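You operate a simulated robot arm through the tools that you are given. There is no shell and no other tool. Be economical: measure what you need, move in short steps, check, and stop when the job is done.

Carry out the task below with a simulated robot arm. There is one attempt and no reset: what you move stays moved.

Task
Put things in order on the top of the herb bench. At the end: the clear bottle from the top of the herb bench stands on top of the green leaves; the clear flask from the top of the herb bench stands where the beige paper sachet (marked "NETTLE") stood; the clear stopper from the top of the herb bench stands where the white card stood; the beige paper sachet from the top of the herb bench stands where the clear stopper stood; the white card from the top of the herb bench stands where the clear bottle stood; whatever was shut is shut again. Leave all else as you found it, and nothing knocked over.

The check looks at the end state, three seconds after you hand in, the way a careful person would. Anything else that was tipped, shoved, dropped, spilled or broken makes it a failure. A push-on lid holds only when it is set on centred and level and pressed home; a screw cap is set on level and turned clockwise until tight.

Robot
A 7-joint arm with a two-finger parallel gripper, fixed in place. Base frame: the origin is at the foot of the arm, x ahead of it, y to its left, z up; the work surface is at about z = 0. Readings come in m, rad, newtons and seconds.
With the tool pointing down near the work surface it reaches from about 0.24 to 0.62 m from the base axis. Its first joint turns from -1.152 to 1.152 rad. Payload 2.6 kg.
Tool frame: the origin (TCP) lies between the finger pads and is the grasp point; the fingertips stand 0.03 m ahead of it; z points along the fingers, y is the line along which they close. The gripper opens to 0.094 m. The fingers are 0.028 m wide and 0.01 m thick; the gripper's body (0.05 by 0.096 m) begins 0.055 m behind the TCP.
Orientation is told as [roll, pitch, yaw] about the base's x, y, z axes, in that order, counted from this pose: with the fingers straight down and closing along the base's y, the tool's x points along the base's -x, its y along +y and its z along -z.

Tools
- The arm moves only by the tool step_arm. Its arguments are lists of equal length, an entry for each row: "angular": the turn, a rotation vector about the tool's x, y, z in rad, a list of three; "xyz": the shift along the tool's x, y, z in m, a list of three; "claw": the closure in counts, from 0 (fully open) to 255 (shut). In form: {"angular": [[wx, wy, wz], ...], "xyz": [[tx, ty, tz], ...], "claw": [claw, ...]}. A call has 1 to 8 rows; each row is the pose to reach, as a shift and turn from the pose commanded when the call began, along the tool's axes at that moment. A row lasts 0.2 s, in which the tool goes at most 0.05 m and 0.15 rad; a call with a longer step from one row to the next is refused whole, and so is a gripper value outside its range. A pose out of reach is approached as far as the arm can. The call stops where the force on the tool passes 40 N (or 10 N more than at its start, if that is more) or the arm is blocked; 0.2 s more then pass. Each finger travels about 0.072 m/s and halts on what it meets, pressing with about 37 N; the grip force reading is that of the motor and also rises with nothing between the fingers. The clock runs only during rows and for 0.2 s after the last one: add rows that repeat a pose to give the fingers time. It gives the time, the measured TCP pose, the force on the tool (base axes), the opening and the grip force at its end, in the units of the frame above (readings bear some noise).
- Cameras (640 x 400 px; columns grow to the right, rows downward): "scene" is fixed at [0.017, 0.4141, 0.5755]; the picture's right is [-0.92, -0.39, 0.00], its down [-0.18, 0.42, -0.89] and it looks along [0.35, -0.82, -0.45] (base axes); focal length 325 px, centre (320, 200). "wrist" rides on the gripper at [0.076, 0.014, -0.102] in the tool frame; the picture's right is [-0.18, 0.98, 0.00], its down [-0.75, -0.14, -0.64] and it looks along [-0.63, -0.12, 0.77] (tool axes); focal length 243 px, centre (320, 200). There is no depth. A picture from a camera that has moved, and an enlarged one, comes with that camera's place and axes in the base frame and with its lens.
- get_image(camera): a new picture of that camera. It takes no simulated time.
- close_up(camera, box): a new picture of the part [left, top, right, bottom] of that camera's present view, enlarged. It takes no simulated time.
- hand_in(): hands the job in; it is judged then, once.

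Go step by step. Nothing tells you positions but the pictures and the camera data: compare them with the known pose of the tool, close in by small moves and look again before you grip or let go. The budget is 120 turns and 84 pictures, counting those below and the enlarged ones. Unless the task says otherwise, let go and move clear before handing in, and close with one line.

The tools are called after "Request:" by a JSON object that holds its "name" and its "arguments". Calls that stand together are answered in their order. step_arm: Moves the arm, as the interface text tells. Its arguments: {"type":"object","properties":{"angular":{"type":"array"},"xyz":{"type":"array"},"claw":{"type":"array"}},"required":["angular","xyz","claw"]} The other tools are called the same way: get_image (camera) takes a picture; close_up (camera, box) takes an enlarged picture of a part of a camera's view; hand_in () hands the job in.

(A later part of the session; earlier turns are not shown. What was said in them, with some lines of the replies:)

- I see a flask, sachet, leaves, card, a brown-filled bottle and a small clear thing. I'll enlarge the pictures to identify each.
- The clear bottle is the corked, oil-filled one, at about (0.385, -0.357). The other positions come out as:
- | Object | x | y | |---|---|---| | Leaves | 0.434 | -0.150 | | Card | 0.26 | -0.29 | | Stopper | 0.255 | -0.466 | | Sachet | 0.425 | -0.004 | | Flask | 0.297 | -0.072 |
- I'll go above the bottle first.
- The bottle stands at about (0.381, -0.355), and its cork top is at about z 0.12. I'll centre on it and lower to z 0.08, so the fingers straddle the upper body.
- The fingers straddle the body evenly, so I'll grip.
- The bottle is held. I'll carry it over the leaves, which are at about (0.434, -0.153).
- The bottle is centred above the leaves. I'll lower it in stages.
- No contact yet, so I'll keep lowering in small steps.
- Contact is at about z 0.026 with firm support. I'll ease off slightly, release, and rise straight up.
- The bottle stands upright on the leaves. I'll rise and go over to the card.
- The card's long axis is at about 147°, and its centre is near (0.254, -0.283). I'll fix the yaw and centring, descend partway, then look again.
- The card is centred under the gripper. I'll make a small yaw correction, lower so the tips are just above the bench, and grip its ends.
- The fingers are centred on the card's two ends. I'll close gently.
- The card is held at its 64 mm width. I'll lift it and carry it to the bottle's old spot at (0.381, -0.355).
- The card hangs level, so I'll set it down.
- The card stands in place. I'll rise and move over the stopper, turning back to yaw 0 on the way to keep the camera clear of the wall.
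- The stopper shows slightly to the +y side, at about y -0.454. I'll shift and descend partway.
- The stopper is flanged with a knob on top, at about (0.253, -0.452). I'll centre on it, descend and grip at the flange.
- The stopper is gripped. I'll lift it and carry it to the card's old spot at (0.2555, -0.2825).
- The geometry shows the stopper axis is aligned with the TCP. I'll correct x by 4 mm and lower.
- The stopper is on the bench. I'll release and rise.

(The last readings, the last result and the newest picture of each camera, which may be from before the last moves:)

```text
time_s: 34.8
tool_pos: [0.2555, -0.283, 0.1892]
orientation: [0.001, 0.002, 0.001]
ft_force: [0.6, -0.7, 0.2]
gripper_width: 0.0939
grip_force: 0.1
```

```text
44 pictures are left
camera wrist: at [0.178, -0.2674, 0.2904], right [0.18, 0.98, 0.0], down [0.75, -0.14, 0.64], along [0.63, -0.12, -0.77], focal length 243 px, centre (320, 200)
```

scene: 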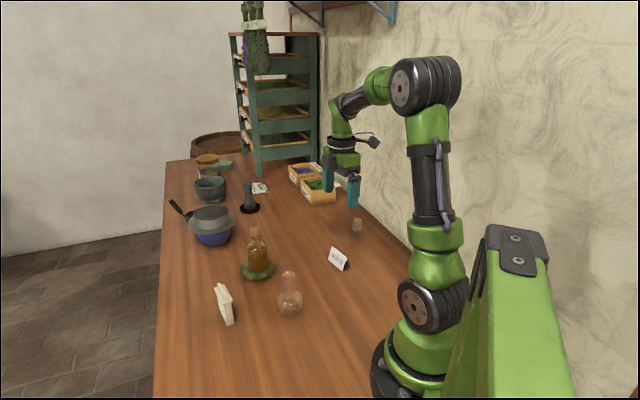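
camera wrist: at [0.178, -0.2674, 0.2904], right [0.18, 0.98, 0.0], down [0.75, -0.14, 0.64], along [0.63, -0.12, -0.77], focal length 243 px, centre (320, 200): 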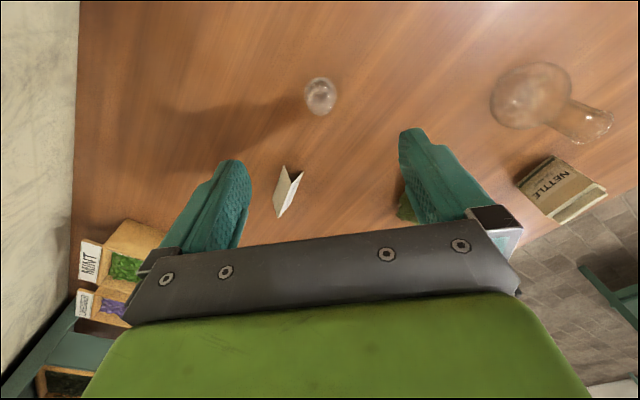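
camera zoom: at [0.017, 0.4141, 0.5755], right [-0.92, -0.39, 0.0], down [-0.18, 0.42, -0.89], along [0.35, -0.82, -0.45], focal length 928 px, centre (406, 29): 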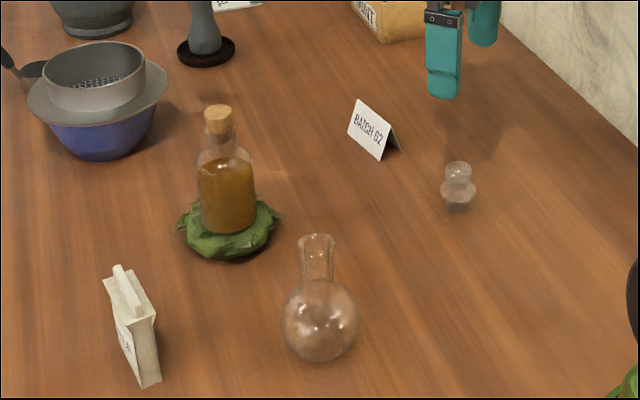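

All placed items stand well. Now I'll rise and go over the sachet near (0.42, -0.005), turning to yaw -0.66.

Request:
{"name": "step_arm", "arguments": {"angular": [[0, 0, 0], [0, 0, 0], [0, 0, 0], [0, 0, 0], [0, 0, 0], [0, 0, 0], [0, 0, 0], [0, 0, 0]], "xyz": [[0, 0, -0.045], [-0.022, 0.039, -0.05], [-0.044, 0.078, -0.05], [-0.066, 0.117, -0.05], [-0.088, 0.156, -0.05], [-0.11, 0.195, -0.05], [-0.132, 0.234, -0.05], [-0.154, 0.273, -0.05]], "claw": [0, 0, 0, 0, 0, 0, 0, 0]}}

Request:
{"name": "step_arm", "arguments": {"angular": [[0, 0, 0.14], [0, 0, 0.28], [0, 0, 0.42], [0, 0, 0.56], [0, 0, 0.66], [0, 0, 0.66]], "xyz": [[0, 0, 0], [0, 0, 0], [0, 0, 0], [0, 0, 0], [0, 0, 0], [0, 0, 0]], "claw": [0, 0, 0, 0, 0, 0]}}

Request:
{"name": "get_image", "arguments": {"camera": "wrist"}}

Request:
{"name": "close_up", "arguments": {"camera": "scene", "box": [190, 260, 270, 340]}}

```text
time_s: 36.6
tool_pos: [0.4084, -0.0096, 0.2374]
orientation: [-0.001, 0.0, 0.002]
ft_force: [0.0, 0.5, 0.4]
gripper_width: 0.0944
grip_force: 0.1
```

```text
time_s: 38.0
tool_pos: [0.4088, -0.0103, 0.2369]
orientation: [0.0, 0.0, -0.659]
ft_force: [0.7, 0.2, -0.4]
gripper_width: 0.0939
grip_force: 0.0
```

```text
43 pictures are left
camera wrist: at [0.3568, 0.05, 0.3397], right [0.75, 0.66, 0.0], down [0.51, -0.57, 0.64], along [0.43, -0.48, -0.77], focal length 243 px, centre (320, 200)
```

wrist: 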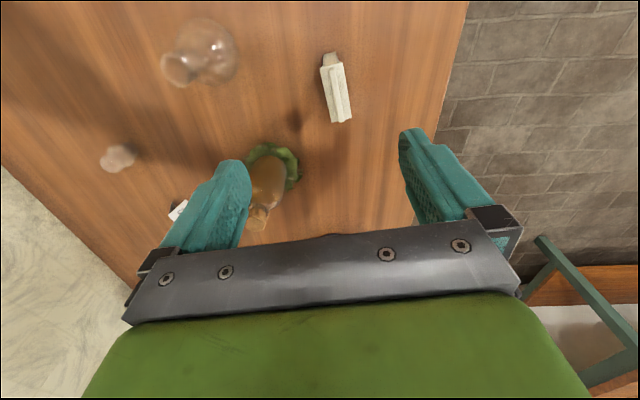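

```text
5.00 times, centred on (230, 300) of scene
camera zoom: at [0.017, 0.4141, 0.5755], right [-0.92, -0.39, 0.0], down [-0.18, 0.42, -0.89], along [0.35, -0.82, -0.45], focal length 1623 px, centre (770, -300)
```

zoom: 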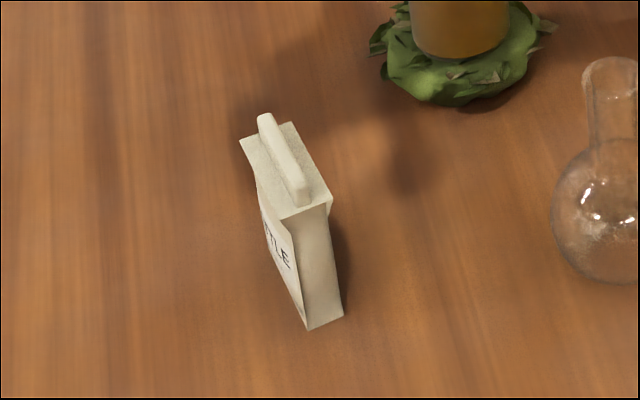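

The sachet is about 60 x 17–22 mm at yaw -0.62, with its centre near (0.426, -0.002) and its top near 0.078. I'll move above it and look.

Request:
{"name": "step_arm", "arguments": {"angular": [[0, 0, -0.04], [0, 0, -0.04], [0, 0, -0.04], [0, 0, -0.04]], "xyz": [[-0.0089, 0.017, 0.03], [-0.0089, 0.017, 0.07], [-0.0089, 0.017, 0.112], [-0.0089, 0.017, 0.112]], "claw": [0, 0, 0, 0]}}

Request:
{"name": "get_image", "arguments": {"camera": "wrist"}}

Request:
{"name": "close_up", "arguments": {"camera": "scene", "box": [180, 230, 280, 330]}}

```text
time_s: 39.0
tool_pos: [0.4266, -0.0015, 0.1262]
orientation: [0.0, -0.001, -0.618]
ft_force: [1.0, -0.1, 0.1]
gripper_width: 0.0938
grip_force: 0.1
```

```text
41 pictures are left
camera wrist: at [0.3717, 0.0562, 0.2281], right [0.72, 0.69, 0.0], down [0.53, -0.55, 0.64], along [0.45, -0.46, -0.77], focal length 243 px, centre (320, 200)
```

wrist: 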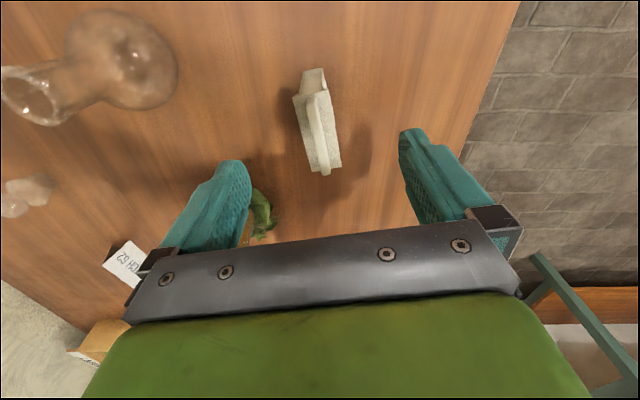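

```text
4.00 times, centred on (230, 280) of scene
camera zoom: at [0.017, 0.4141, 0.5755], right [-0.92, -0.39, 0.0], down [-0.18, 0.42, -0.89], along [0.35, -0.82, -0.45], focal length 1299 px, centre (680, -120)
```

zoom: 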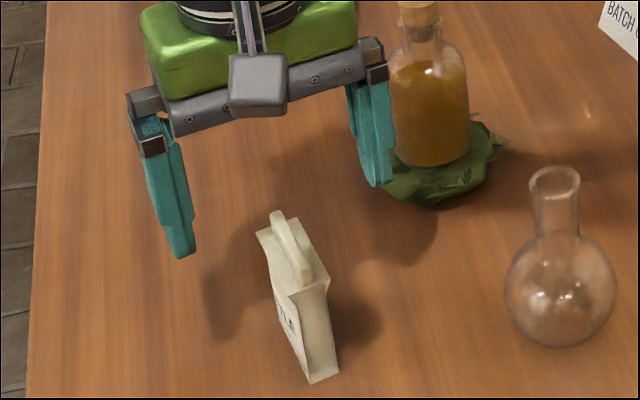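

Alignment is good. I'll apply tiny corrections, descend to z 0.046 and grip the faces.

Request:
{"name": "step_arm", "arguments": {"angular": [[0, 0, 0.015], [0, 0, 0.015], [0, 0, 0.015]], "xyz": [[0.002, 0.001, 0.04], [0.002, 0.001, 0.08], [0.002, 0.001, 0.08]], "claw": [0, 0, 0]}}

Request:
{"name": "get_image", "arguments": {"camera": "wrist"}}

Request:
{"name": "close_up", "arguments": {"camera": "scene", "box": [180, 250, 280, 350]}}

```text
time_s: 39.8
tool_pos: [0.4254, 0.0004, 0.0457]
orientation: [0.001, 0.0, -0.634]
ft_force: [-0.5, 1.0, -1.1]
gripper_width: 0.0939
grip_force: 0.0
```

```text
39 pictures are left
camera wrist: at [0.372, 0.0582, 0.148], right [0.73, 0.68, 0.0], down [0.52, -0.56, 0.64], along [0.44, -0.47, -0.77], focal length 243 px, centre (320, 200)
```

wrist: 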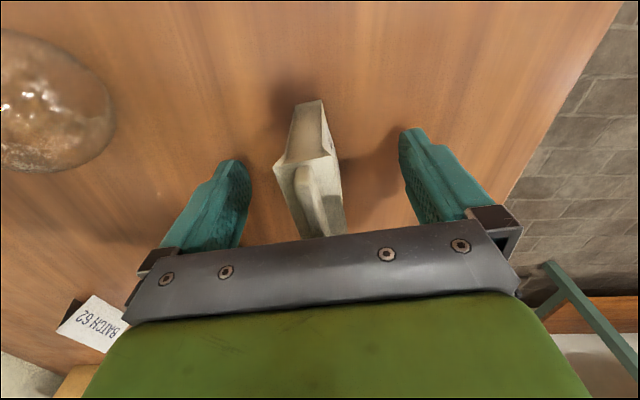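

```text
4.00 times, centred on (230, 300) of scene
camera zoom: at [0.017, 0.4141, 0.5755], right [-0.92, -0.39, 0.0], down [-0.18, 0.42, -0.89], along [0.35, -0.82, -0.45], focal length 1299 px, centre (680, -200)
```

zoom: 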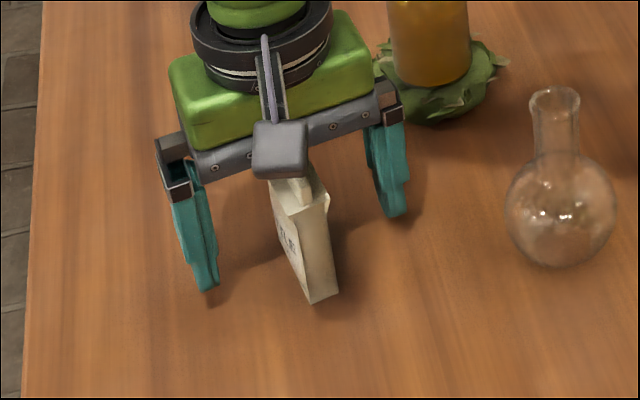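

Aligned to within about 1–2 mm. I'll close gently.

Request:
{"name": "step_arm", "arguments": {"angular": [[0, 0, 0.015], [0, 0, 0.015], [0, 0, 0.015], [0, 0, 0.015], [0, 0, 0.015], [0, 0, 0.015], [0, 0, 0.015]], "xyz": [[0, 0, 0], [0, 0, 0], [0, 0, 0], [0, 0, 0], [0, 0, 0], [0, 0, 0], [0, 0, 0]], "claw": [60, 120, 160, 180, 200, 230, 230]}}

Request:
{"name": "get_image", "arguments": {"camera": "wrist"}}

Request:
{"name": "close_up", "arguments": {"camera": "scene", "box": [180, 250, 280, 350]}}

```text
time_s: 41.4
tool_pos: [0.4253, -0.0001, 0.0461]
orientation: [0.0, -0.001, -0.649]
ft_force: [-0.7, 0.0, -0.5]
gripper_width: 0.0269
grip_force: 36.8
```

```text
37 pictures are left
camera wrist: at [0.3729, 0.0592, 0.1482], right [0.74, 0.67, 0.0], down [0.52, -0.57, 0.64], along [0.43, -0.48, -0.77], focal length 243 px, centre (320, 200)
```

wrist: 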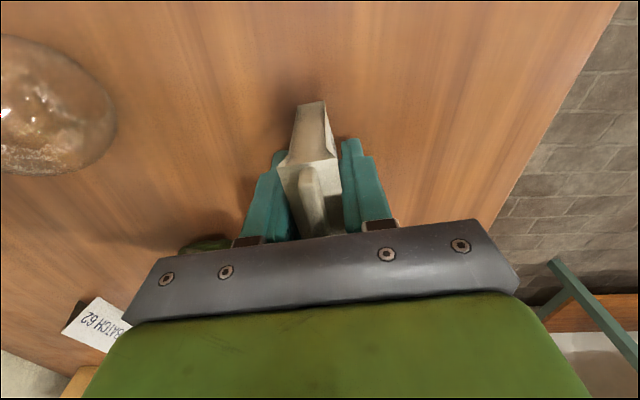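

```text
4.00 times, centred on (230, 300) of scene
camera zoom: at [0.017, 0.4141, 0.5755], right [-0.92, -0.39, 0.0], down [-0.18, 0.42, -0.89], along [0.35, -0.82, -0.45], focal length 1299 px, centre (680, -200)
```

zoom: 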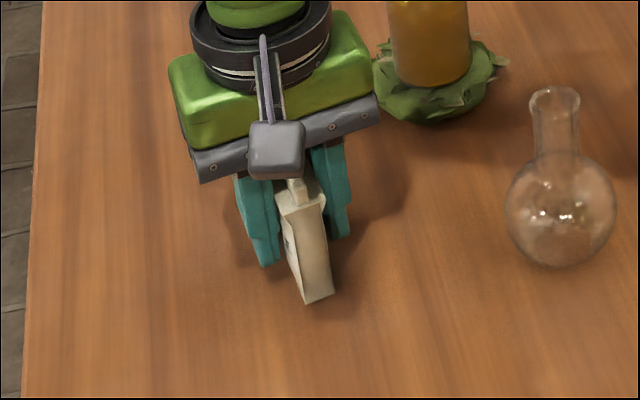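

The sachet is held at 27 mm thick. I'll lift it high, clear of the bottle, and carry it toward the stopper's old spot at (0.254, -0.452).

Request:
{"name": "step_arm", "arguments": {"angular": [[0, 0, 0], [0, 0, 0], [0, 0, 0], [0, 0, 0], [0, 0, 0], [0, 0, 0], [0, 0, 0], [0, 0, 0]], "xyz": [[0, 0, -0.03], [0, 0, -0.075], [0, 0, -0.12], [0, 0, -0.16], [0, 0, -0.19], [-0.0135, -0.0464, -0.19], [-0.027, -0.0927, -0.19], [-0.0405, -0.139, -0.19]], "claw": [230, 230, 230, 230, 230, 230, 230, 230]}}

Request:
{"name": "close_up", "arguments": {"camera": "scene", "box": [180, 110, 380, 310]}}

Request:
{"name": "step_arm", "arguments": {"angular": [[0, 0, 0], [0, 0, 0], [0, 0, 0], [0, 0, 0], [0, 0, 0], [0, 0, 0], [0, 0, 0], [0, 0, 0]], "xyz": [[-0.0135, -0.0464, 0], [-0.027, -0.0927, 0], [-0.0405, -0.139, 0], [-0.054, -0.1854, 0], [-0.0675, -0.2318, 0], [-0.081, -0.2782, 0], [-0.0945, -0.3245, 0], [-0.0945, -0.3245, 0]], "claw": [230, 230, 230, 230, 230, 230, 230, 230]}}

Request:
{"name": "get_image", "arguments": {"camera": "wrist"}}

Request:
{"name": "close_up", "arguments": {"camera": "scene", "box": [280, 110, 420, 250]}}

```text
time_s: 43.2
tool_pos: [0.3737, -0.1356, 0.2371]
orientation: [-0.001, 0.0, -0.648]
ft_force: [0.9, 0.0, -0.2]
gripper_width: 0.0268
grip_force: 37.7
```

```text
2.00 times, centred on (280, 210) of scene
camera zoom: at [0.017, 0.4141, 0.5755], right [-0.92, -0.39, 0.0], down [-0.18, 0.42, -0.89], along [0.35, -0.82, -0.45], focal length 649 px, centre (400, 180)
```

zoom: 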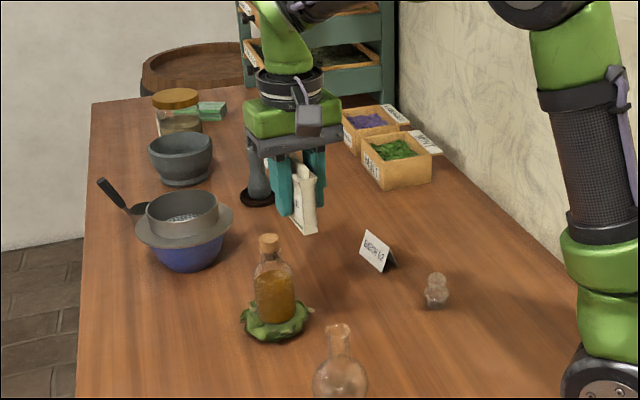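

```text
time_s: 45.0
tool_pos: [0.2534, -0.4503, 0.2356]
orientation: [-0.001, -0.001, -0.646]
ft_force: [0.4, 0.4, 0.2]
gripper_width: 0.0272
grip_force: 36.9
```

```text
34 pictures are left
camera wrist: at [0.1999, -0.3916, 0.3378], right [0.74, 0.67, 0.0], down [0.52, -0.57, 0.64], along [0.43, -0.47, -0.77], focal length 243 px, centre (320, 200)
```

wrist: 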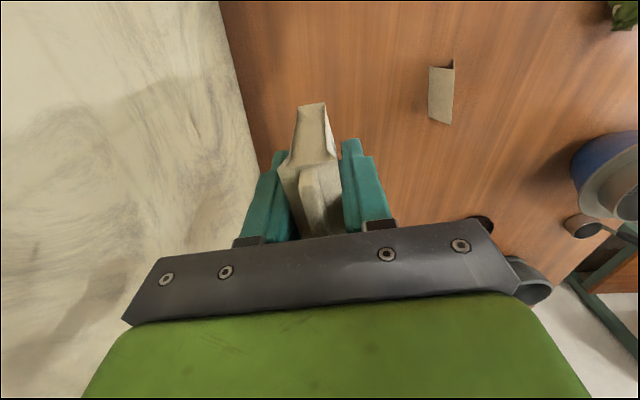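

```text
2.86 times, centred on (350, 180) of scene
camera zoom: at [0.017, 0.414, 0.5755], right [-0.92, -0.39, 0.0], down [-0.18, 0.42, -0.89], along [0.35, -0.82, -0.45], focal length 928 px, centre (234, 257)
```

zoom: 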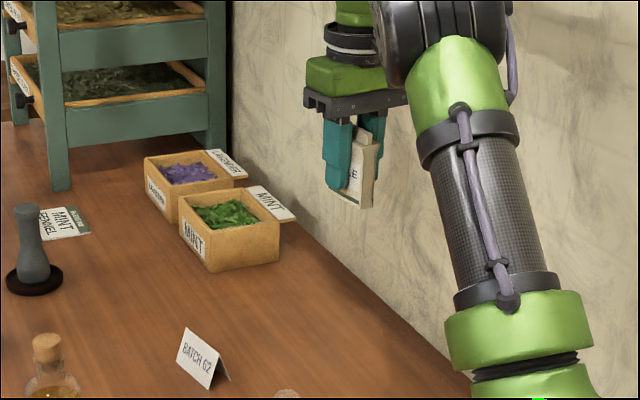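

Position is good. I'll lower to just above the bench.

Request:
{"name": "step_arm", "arguments": {"angular": [[0, 0, 0], [0, 0, 0], [0, 0, 0], [0, 0, 0], [0, 0, 0], [0, 0, 0], [0, 0, 0]], "xyz": [[0, 0, 0.04], [0, 0, 0.085], [0, 0, 0.13], [0, 0, 0.165], [0, 0, 0.182], [0, 0, 0.1875], [0, 0, 0.1885]], "claw": [230, 230, 230, 230, 230, 230, 230]}}

Request:
{"name": "step_arm", "arguments": {"angular": [[0, 0, 0], [0, 0, 0]], "xyz": [[0, 0, 0.0015], [0, 0, 0.0015]], "claw": [230, 230]}}

Request:
{"name": "close_up", "arguments": {"camera": "scene", "box": [300, 160, 400, 260]}}

```text
time_s: 46.6
tool_pos: [0.2536, -0.4501, 0.0479]
orientation: [0.0, 0.0, -0.648]
ft_force: [0.1, -0.3, -0.9]
gripper_width: 0.0269
grip_force: 36.9
```

```text
time_s: 47.2
tool_pos: [0.253, -0.4506, 0.0455]
orientation: [-0.001, 0.0, -0.648]
ft_force: [0.3, 0.0, -1.0]
gripper_width: 0.0272
grip_force: 37.4
```

```text
4.00 times, centred on (350, 210) of scene
camera zoom: at [0.017, 0.4141, 0.5755], right [-0.92, -0.39, 0.0], down [-0.18, 0.42, -0.89], along [0.35, -0.82, -0.45], focal length 1299 px, centre (200, 160)
```

zoom: 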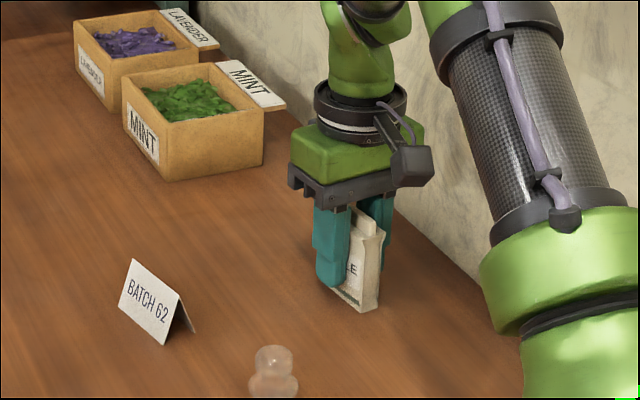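

Request:
{"name": "step_arm", "arguments": {"angular": [[0, 0, 0], [0, 0, 0]], "xyz": [[0, 0, 0.0015], [0, 0, 0.0015]], "claw": [230, 230]}}

```text
time_s: 47.8
tool_pos: [0.2532, -0.4498, 0.046]
orientation: [0.0, -0.002, -0.65]
ft_force: [-1.1, 2.8, 9.1]
gripper_width: 0.0269
grip_force: 37.0
```

The sachet rests on the bench (9 N). I'll release, then rise.

Request:
{"name": "step_arm", "arguments": {"angular": [[0, 0, 0], [0, 0, 0], [0, 0, 0], [0, 0, 0], [0, 0, 0]], "xyz": [[0, 0, -0.001], [0, 0, -0.001], [0, 0, -0.001], [0, 0, -0.001], [0, 0, -0.001]], "claw": [160, 80, 0, 0, 0]}}

Request:
{"name": "step_arm", "arguments": {"angular": [[0, 0, 0], [0, 0, 0], [0, 0, 0], [0, 0, 0], [0, 0, 0]], "xyz": [[0, 0, -0.03], [0, 0, -0.075], [0, 0, -0.12], [0, 0, -0.16], [0, 0, -0.19]], "claw": [0, 0, 0, 0, 0]}}

Request:
{"name": "close_up", "arguments": {"camera": "scene", "box": [300, 160, 400, 260]}}

```text
time_s: 49.0
tool_pos: [0.254, -0.4498, 0.0457]
orientation: [0.001, 0.002, -0.651]
ft_force: [0.6, 0.6, 0.1]
gripper_width: 0.0939
grip_force: 0.1
```

```text
time_s: 50.2
tool_pos: [0.2514, -0.4512, 0.2366]
orientation: [0.0, -0.001, -0.65]
ft_force: [-0.2, 0.0, 0.4]
gripper_width: 0.0942
grip_force: 0.0
```

```text
4.00 times, centred on (350, 210) of scene
camera zoom: at [0.017, 0.4141, 0.5755], right [-0.92, -0.39, 0.0], down [-0.18, 0.42, -0.89], along [0.35, -0.82, -0.45], focal length 1299 px, centre (200, 160)
```

zoom: 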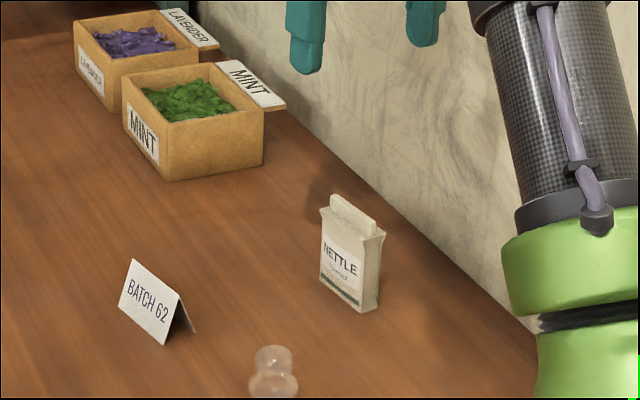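

The sachet stands upright, label outward. Now I'll go above the flask near (0.297, -0.072), turning back to yaw 0.

Request:
{"name": "step_arm", "arguments": {"angular": [[0, 0, -0.081], [0, 0, -0.162], [0, 0, -0.244], [0, 0, -0.325], [0, 0, -0.406], [0, 0, -0.4875], [0, 0, -0.57], [0, 0, -0.65]], "xyz": [[0.0241, 0.0412, 0], [0.0482, 0.0823, 0], [0.0724, 0.1235, 0], [0.0965, 0.1646, 0], [0.1206, 0.2058, 0], [0.1448, 0.247, 0], [0.1689, 0.2881, 0], [0.193, 0.3293, 0]], "claw": [0, 0, 0, 0, 0, 0, 0, 0]}}

Request:
{"name": "get_image", "arguments": {"camera": "wrist"}}

Request:
{"name": "close_up", "arguments": {"camera": "scene", "box": [240, 250, 340, 350]}}

```text
time_s: 52.0
tool_pos: [0.2968, -0.0718, 0.2362]
orientation: [-0.001, 0.001, 0.002]
ft_force: [-1.1, -0.5, 0.4]
gripper_width: 0.0938
grip_force: 0.0
```

```text
30 pictures are left
camera wrist: at [0.2202, -0.0559, 0.3378], right [0.18, 0.98, 0.0], down [0.75, -0.14, 0.64], along [0.63, -0.12, -0.77], focal length 243 px, centre (320, 200)
```

wrist: 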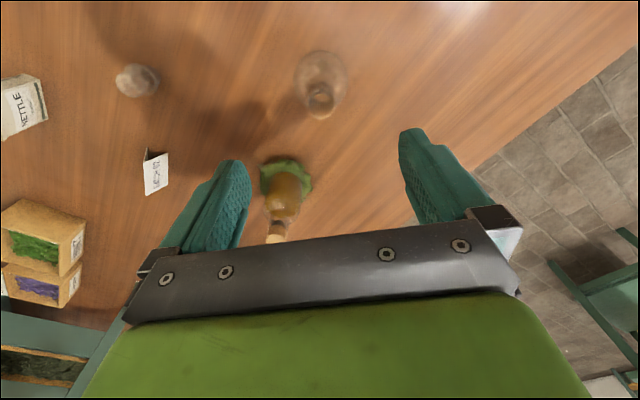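

```text
4.00 times, centred on (290, 300) of scene
camera zoom: at [0.017, 0.414, 0.5755], right [-0.92, -0.39, 0.0], down [-0.18, 0.42, -0.89], along [0.35, -0.82, -0.45], focal length 1299 px, centre (440, -200)
```

zoom: 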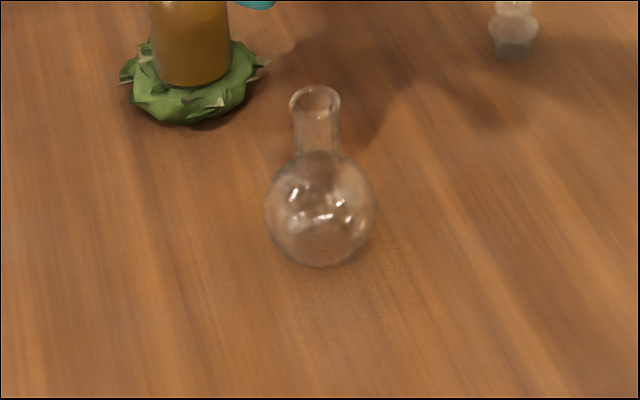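

The flask's neck lies straight under the gripper. I'll descend to z 0.102 around the neck and check.

Request:
{"name": "step_arm", "arguments": {"angular": [[0, 0, 0], [0, 0, 0], [0, 0, 0], [0, 0, 0], [0, 0, 0]], "xyz": [[0.001, 0.001, 0.035], [0.001, 0.001, 0.07], [0.001, 0.001, 0.105], [0.001, 0.001, 0.134], [0.001, 0.001, 0.134]], "claw": [0, 0, 0, 0, 0]}}

Request:
{"name": "get_image", "arguments": {"camera": "wrist"}}

Request:
{"name": "close_up", "arguments": {"camera": "scene", "box": [240, 240, 340, 340]}}

```text
time_s: 53.2
tool_pos: [0.2963, -0.0707, 0.1016]
orientation: [-0.001, 0.0, 0.0]
ft_force: [0.1, -0.2, 0.8]
gripper_width: 0.0941
grip_force: 0.1
```

```text
28 pictures are left
camera wrist: at [0.2199, -0.055, 0.2033], right [0.18, 0.98, 0.0], down [0.75, -0.14, 0.64], along [0.63, -0.12, -0.77], focal length 243 px, centre (320, 200)
```

wrist: 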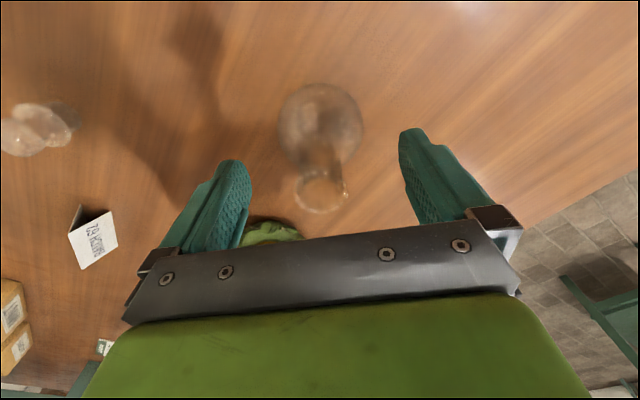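

```text
4.00 times, centred on (290, 290) of scene
camera zoom: at [0.017, 0.4141, 0.5755], right [-0.92, -0.39, 0.0], down [-0.18, 0.42, -0.89], along [0.35, -0.82, -0.45], focal length 1299 px, centre (440, -160)
```

zoom: 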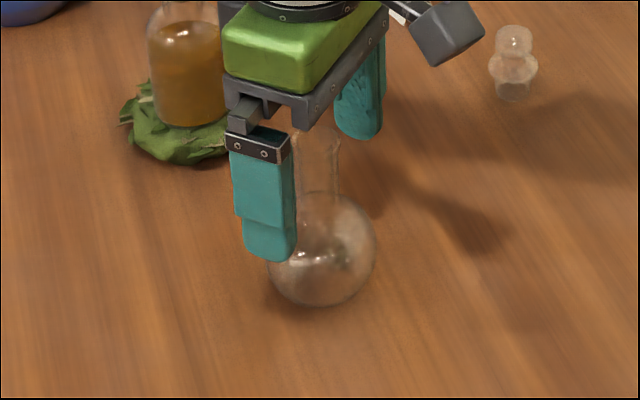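

The neck is centred between the pads. I'll close on it.

Request:
{"name": "step_arm", "arguments": {"angular": [[0, 0, 0], [0, 0, 0], [0, 0, 0], [0, 0, 0], [0, 0, 0], [0, 0, 0], [0, 0, 0]], "xyz": [[0, 0, 0], [0, 0, 0], [0, 0, 0], [0, 0, 0], [0, 0, 0], [0, 0, 0], [0, 0, 0]], "claw": [80, 140, 160, 180, 200, 220, 220]}}

Request:
{"name": "close_up", "arguments": {"camera": "scene", "box": [240, 240, 340, 340]}}

Request:
{"name": "close_up", "arguments": {"camera": "wrist", "box": [220, 70, 440, 230]}}

```text
time_s: 54.8
tool_pos: [0.2965, -0.0707, 0.1014]
orientation: [-0.001, 0.0, 0.001]
ft_force: [0.1, 0.2, -0.2]
gripper_width: 0.0238
grip_force: 36.8
```

```text
4.00 times, centred on (290, 290) of scene
camera zoom: at [0.017, 0.4141, 0.5755], right [-0.92, -0.39, 0.0], down [-0.18, 0.42, -0.89], along [0.35, -0.82, -0.45], focal length 1299 px, centre (440, -160)
```

zoom: 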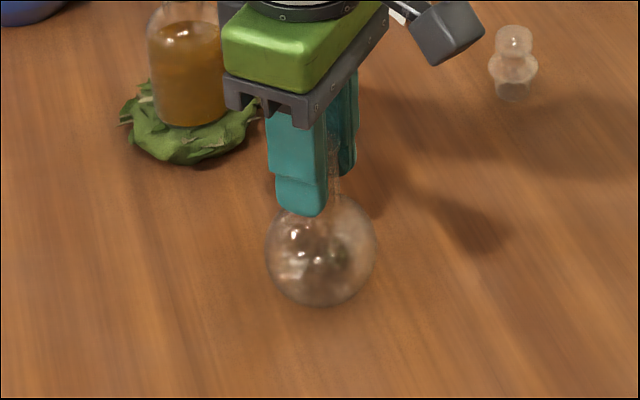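

```text
2.50 times, centred on (330, 150) of wrist
camera zoom: at [0.22, -0.0551, 0.2037], right [0.18, 0.98, 0.0], down [0.75, -0.14, 0.64], along [0.63, -0.12, -0.77], focal length 606 px, centre (295, 325)
```

zoom: 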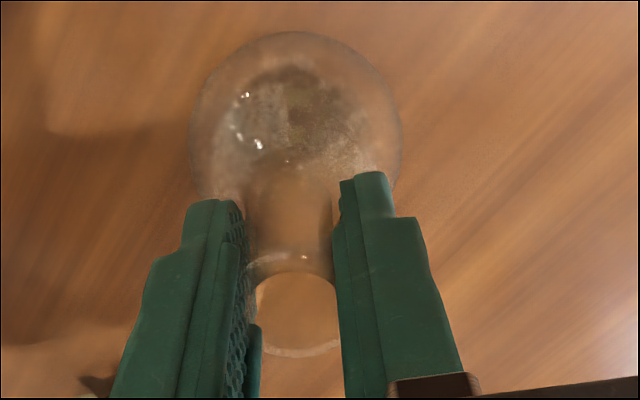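

The neck is held at 24 mm. I'll lift the flask and carry it to the sachet's old spot at (0.426, -0.001).

Request:
{"name": "step_arm", "arguments": {"angular": [[0, 0, 0], [0, 0, 0], [0, 0, 0], [0, 0, 0], [0, 0, 0], [0, 0, 0], [0, 0, 0]], "xyz": [[0, 0, -0.025], [0, 0, -0.05], [-0.033, 0.0175, -0.05], [-0.065, 0.035, -0.05], [-0.098, 0.0525, -0.05], [-0.13, 0.07, -0.05], [-0.13, 0.07, -0.05]], "claw": [220, 220, 220, 220, 220, 220, 220]}}

Request:
{"name": "get_image", "arguments": {"camera": "scene"}}

Request:
{"name": "step_arm", "arguments": {"angular": [[0, 0, 0], [0, 0, 0], [0, 0, 0], [0, 0, 0]], "xyz": [[0, 0, 0.025], [0, 0, 0.042], [0, 0, 0.048], [0, 0, 0.049]], "claw": [220, 220, 220, 220]}}

Request:
{"name": "close_up", "arguments": {"camera": "scene", "box": [170, 240, 290, 360]}}

```text
time_s: 56.4
tool_pos: [0.4271, -0.0013, 0.1513]
orientation: [0.0, 0.001, 0.001]
ft_force: [0.2, -1.3, -0.5]
gripper_width: 0.0234
grip_force: 36.7
```

```text
24 pictures are left
```

scene: 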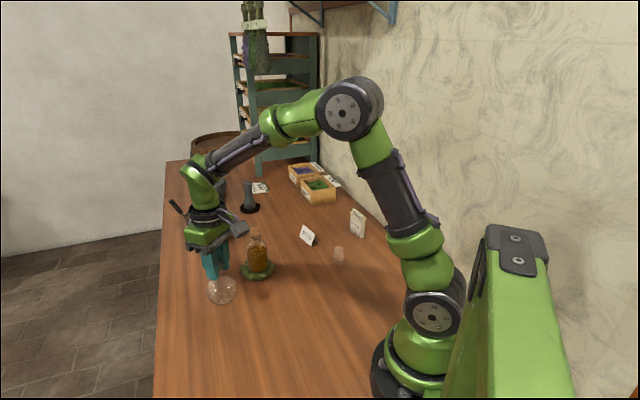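

```text
time_s: 57.4
tool_pos: [0.4267, -0.0012, 0.1017]
orientation: [-0.002, 0.0, 0.0]
ft_force: [-0.2, 0.7, -0.9]
gripper_width: 0.0235
grip_force: 37.5
```

```text
3.33 times, centred on (230, 300) of scene
camera zoom: at [0.017, 0.4141, 0.5755], right [-0.92, -0.39, 0.0], down [-0.18, 0.42, -0.89], along [0.35, -0.82, -0.45], focal length 1082 px, centre (620, -133)
```

zoom: 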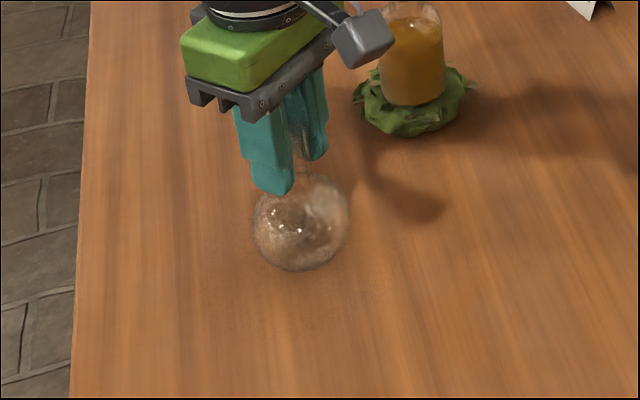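

Request:
{"name": "step_arm", "arguments": {"angular": [[0, 0, 0], [0, 0, 0]], "xyz": [[0, 0, 0.0015], [0, 0, 0.0015]], "claw": [220, 220]}}

Request:
{"name": "step_arm", "arguments": {"angular": [[0, 0, 0], [0, 0, 0]], "xyz": [[0, 0, 0.001], [0, 0, 0.001]], "claw": [220, 220]}}

```text
time_s: 58.0
tool_pos: [0.427, -0.001, 0.1031]
orientation: [0.0, 0.001, -0.001]
ft_force: [-1.7, -0.2, 7.3]
gripper_width: 0.0234
grip_force: 36.8
```

```text
time_s: 58.6
tool_pos: [0.4268, -0.001, 0.1014]
orientation: [0.002, -0.002, 0.0]
ft_force: [-4.3, 0.5, 19.0]
gripper_width: 0.0233
grip_force: 36.8
```

The flask is in contact with the bench. I'll ease off, release and rise.

Request:
{"name": "step_arm", "arguments": {"angular": [[0, 0, 0], [0, 0, 0], [0, 0, 0], [0, 0, 0], [0, 0, 0], [0, 0, 0]], "xyz": [[0, 0, -0.002], [0, 0, -0.002], [0, 0, -0.002], [0, 0, -0.002], [0, 0, -0.002], [0, 0, -0.002]], "claw": [220, 160, 100, 0, 0, 0]}}

Request:
{"name": "step_arm", "arguments": {"angular": [[0, 0, 0], [0, 0, 0], [0, 0, 0], [0, 0, 0]], "xyz": [[0, 0, -0.03], [0, 0, -0.07], [0, 0, -0.11], [0, 0, -0.14]], "claw": [0, 0, 0, 0]}}

Request:
{"name": "get_image", "arguments": {"camera": "wrist"}}

Request:
{"name": "close_up", "arguments": {"camera": "scene", "box": [160, 140, 400, 340]}}

```text
time_s: 60.0
tool_pos: [0.427, -0.0003, 0.1025]
orientation: [0.001, 0.001, 0.002]
ft_force: [0.6, -0.6, -0.4]
gripper_width: 0.0939
grip_force: 0.0
```

```text
time_s: 61.0
tool_pos: [0.4274, -0.0011, 0.242]
orientation: [0.0, 0.0, 0.003]
ft_force: [0.6, 0.5, 1.1]
gripper_width: 0.0937
grip_force: 0.1
```

```text
22 pictures are left
camera wrist: at [0.35, 0.0146, 0.3439], right [0.18, 0.98, 0.0], down [0.75, -0.14, 0.64], along [0.63, -0.12, -0.77], focal length 243 px, centre (320, 200)
```

wrist: 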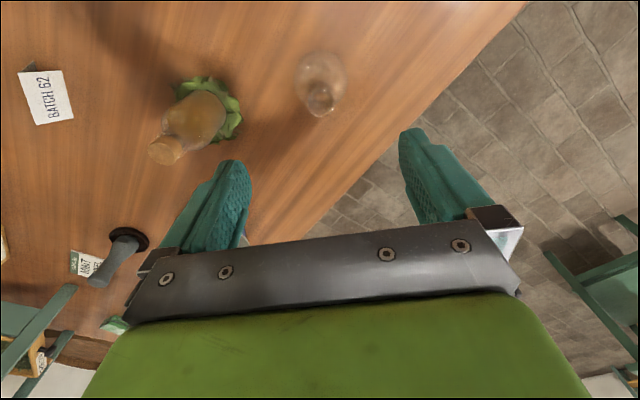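

```text
2.00 times, centred on (280, 240) of scene
camera zoom: at [0.017, 0.4141, 0.5755], right [-0.92, -0.39, 0.0], down [-0.18, 0.42, -0.89], along [0.35, -0.82, -0.45], focal length 649 px, centre (400, 120)
```

zoom: 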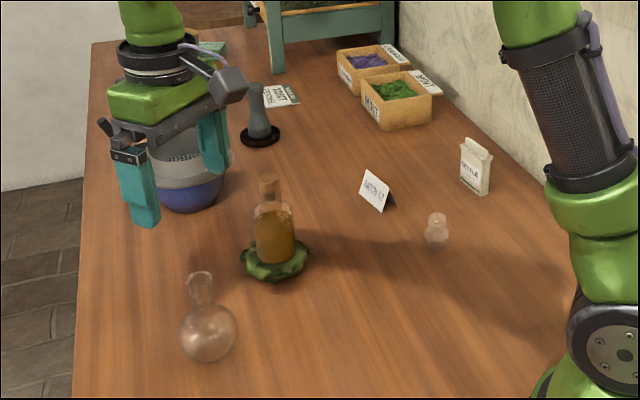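

Everything stands upright where it belongs, the bottle is still corked, and the gripper is clear. I'll hand in.

Request:
{"name": "hand_in", "arguments": {}}

```text
The job is handed in.
```

All five items were moved to their places, the bottle is still corked, nothing was tipped, and the job is handed in.
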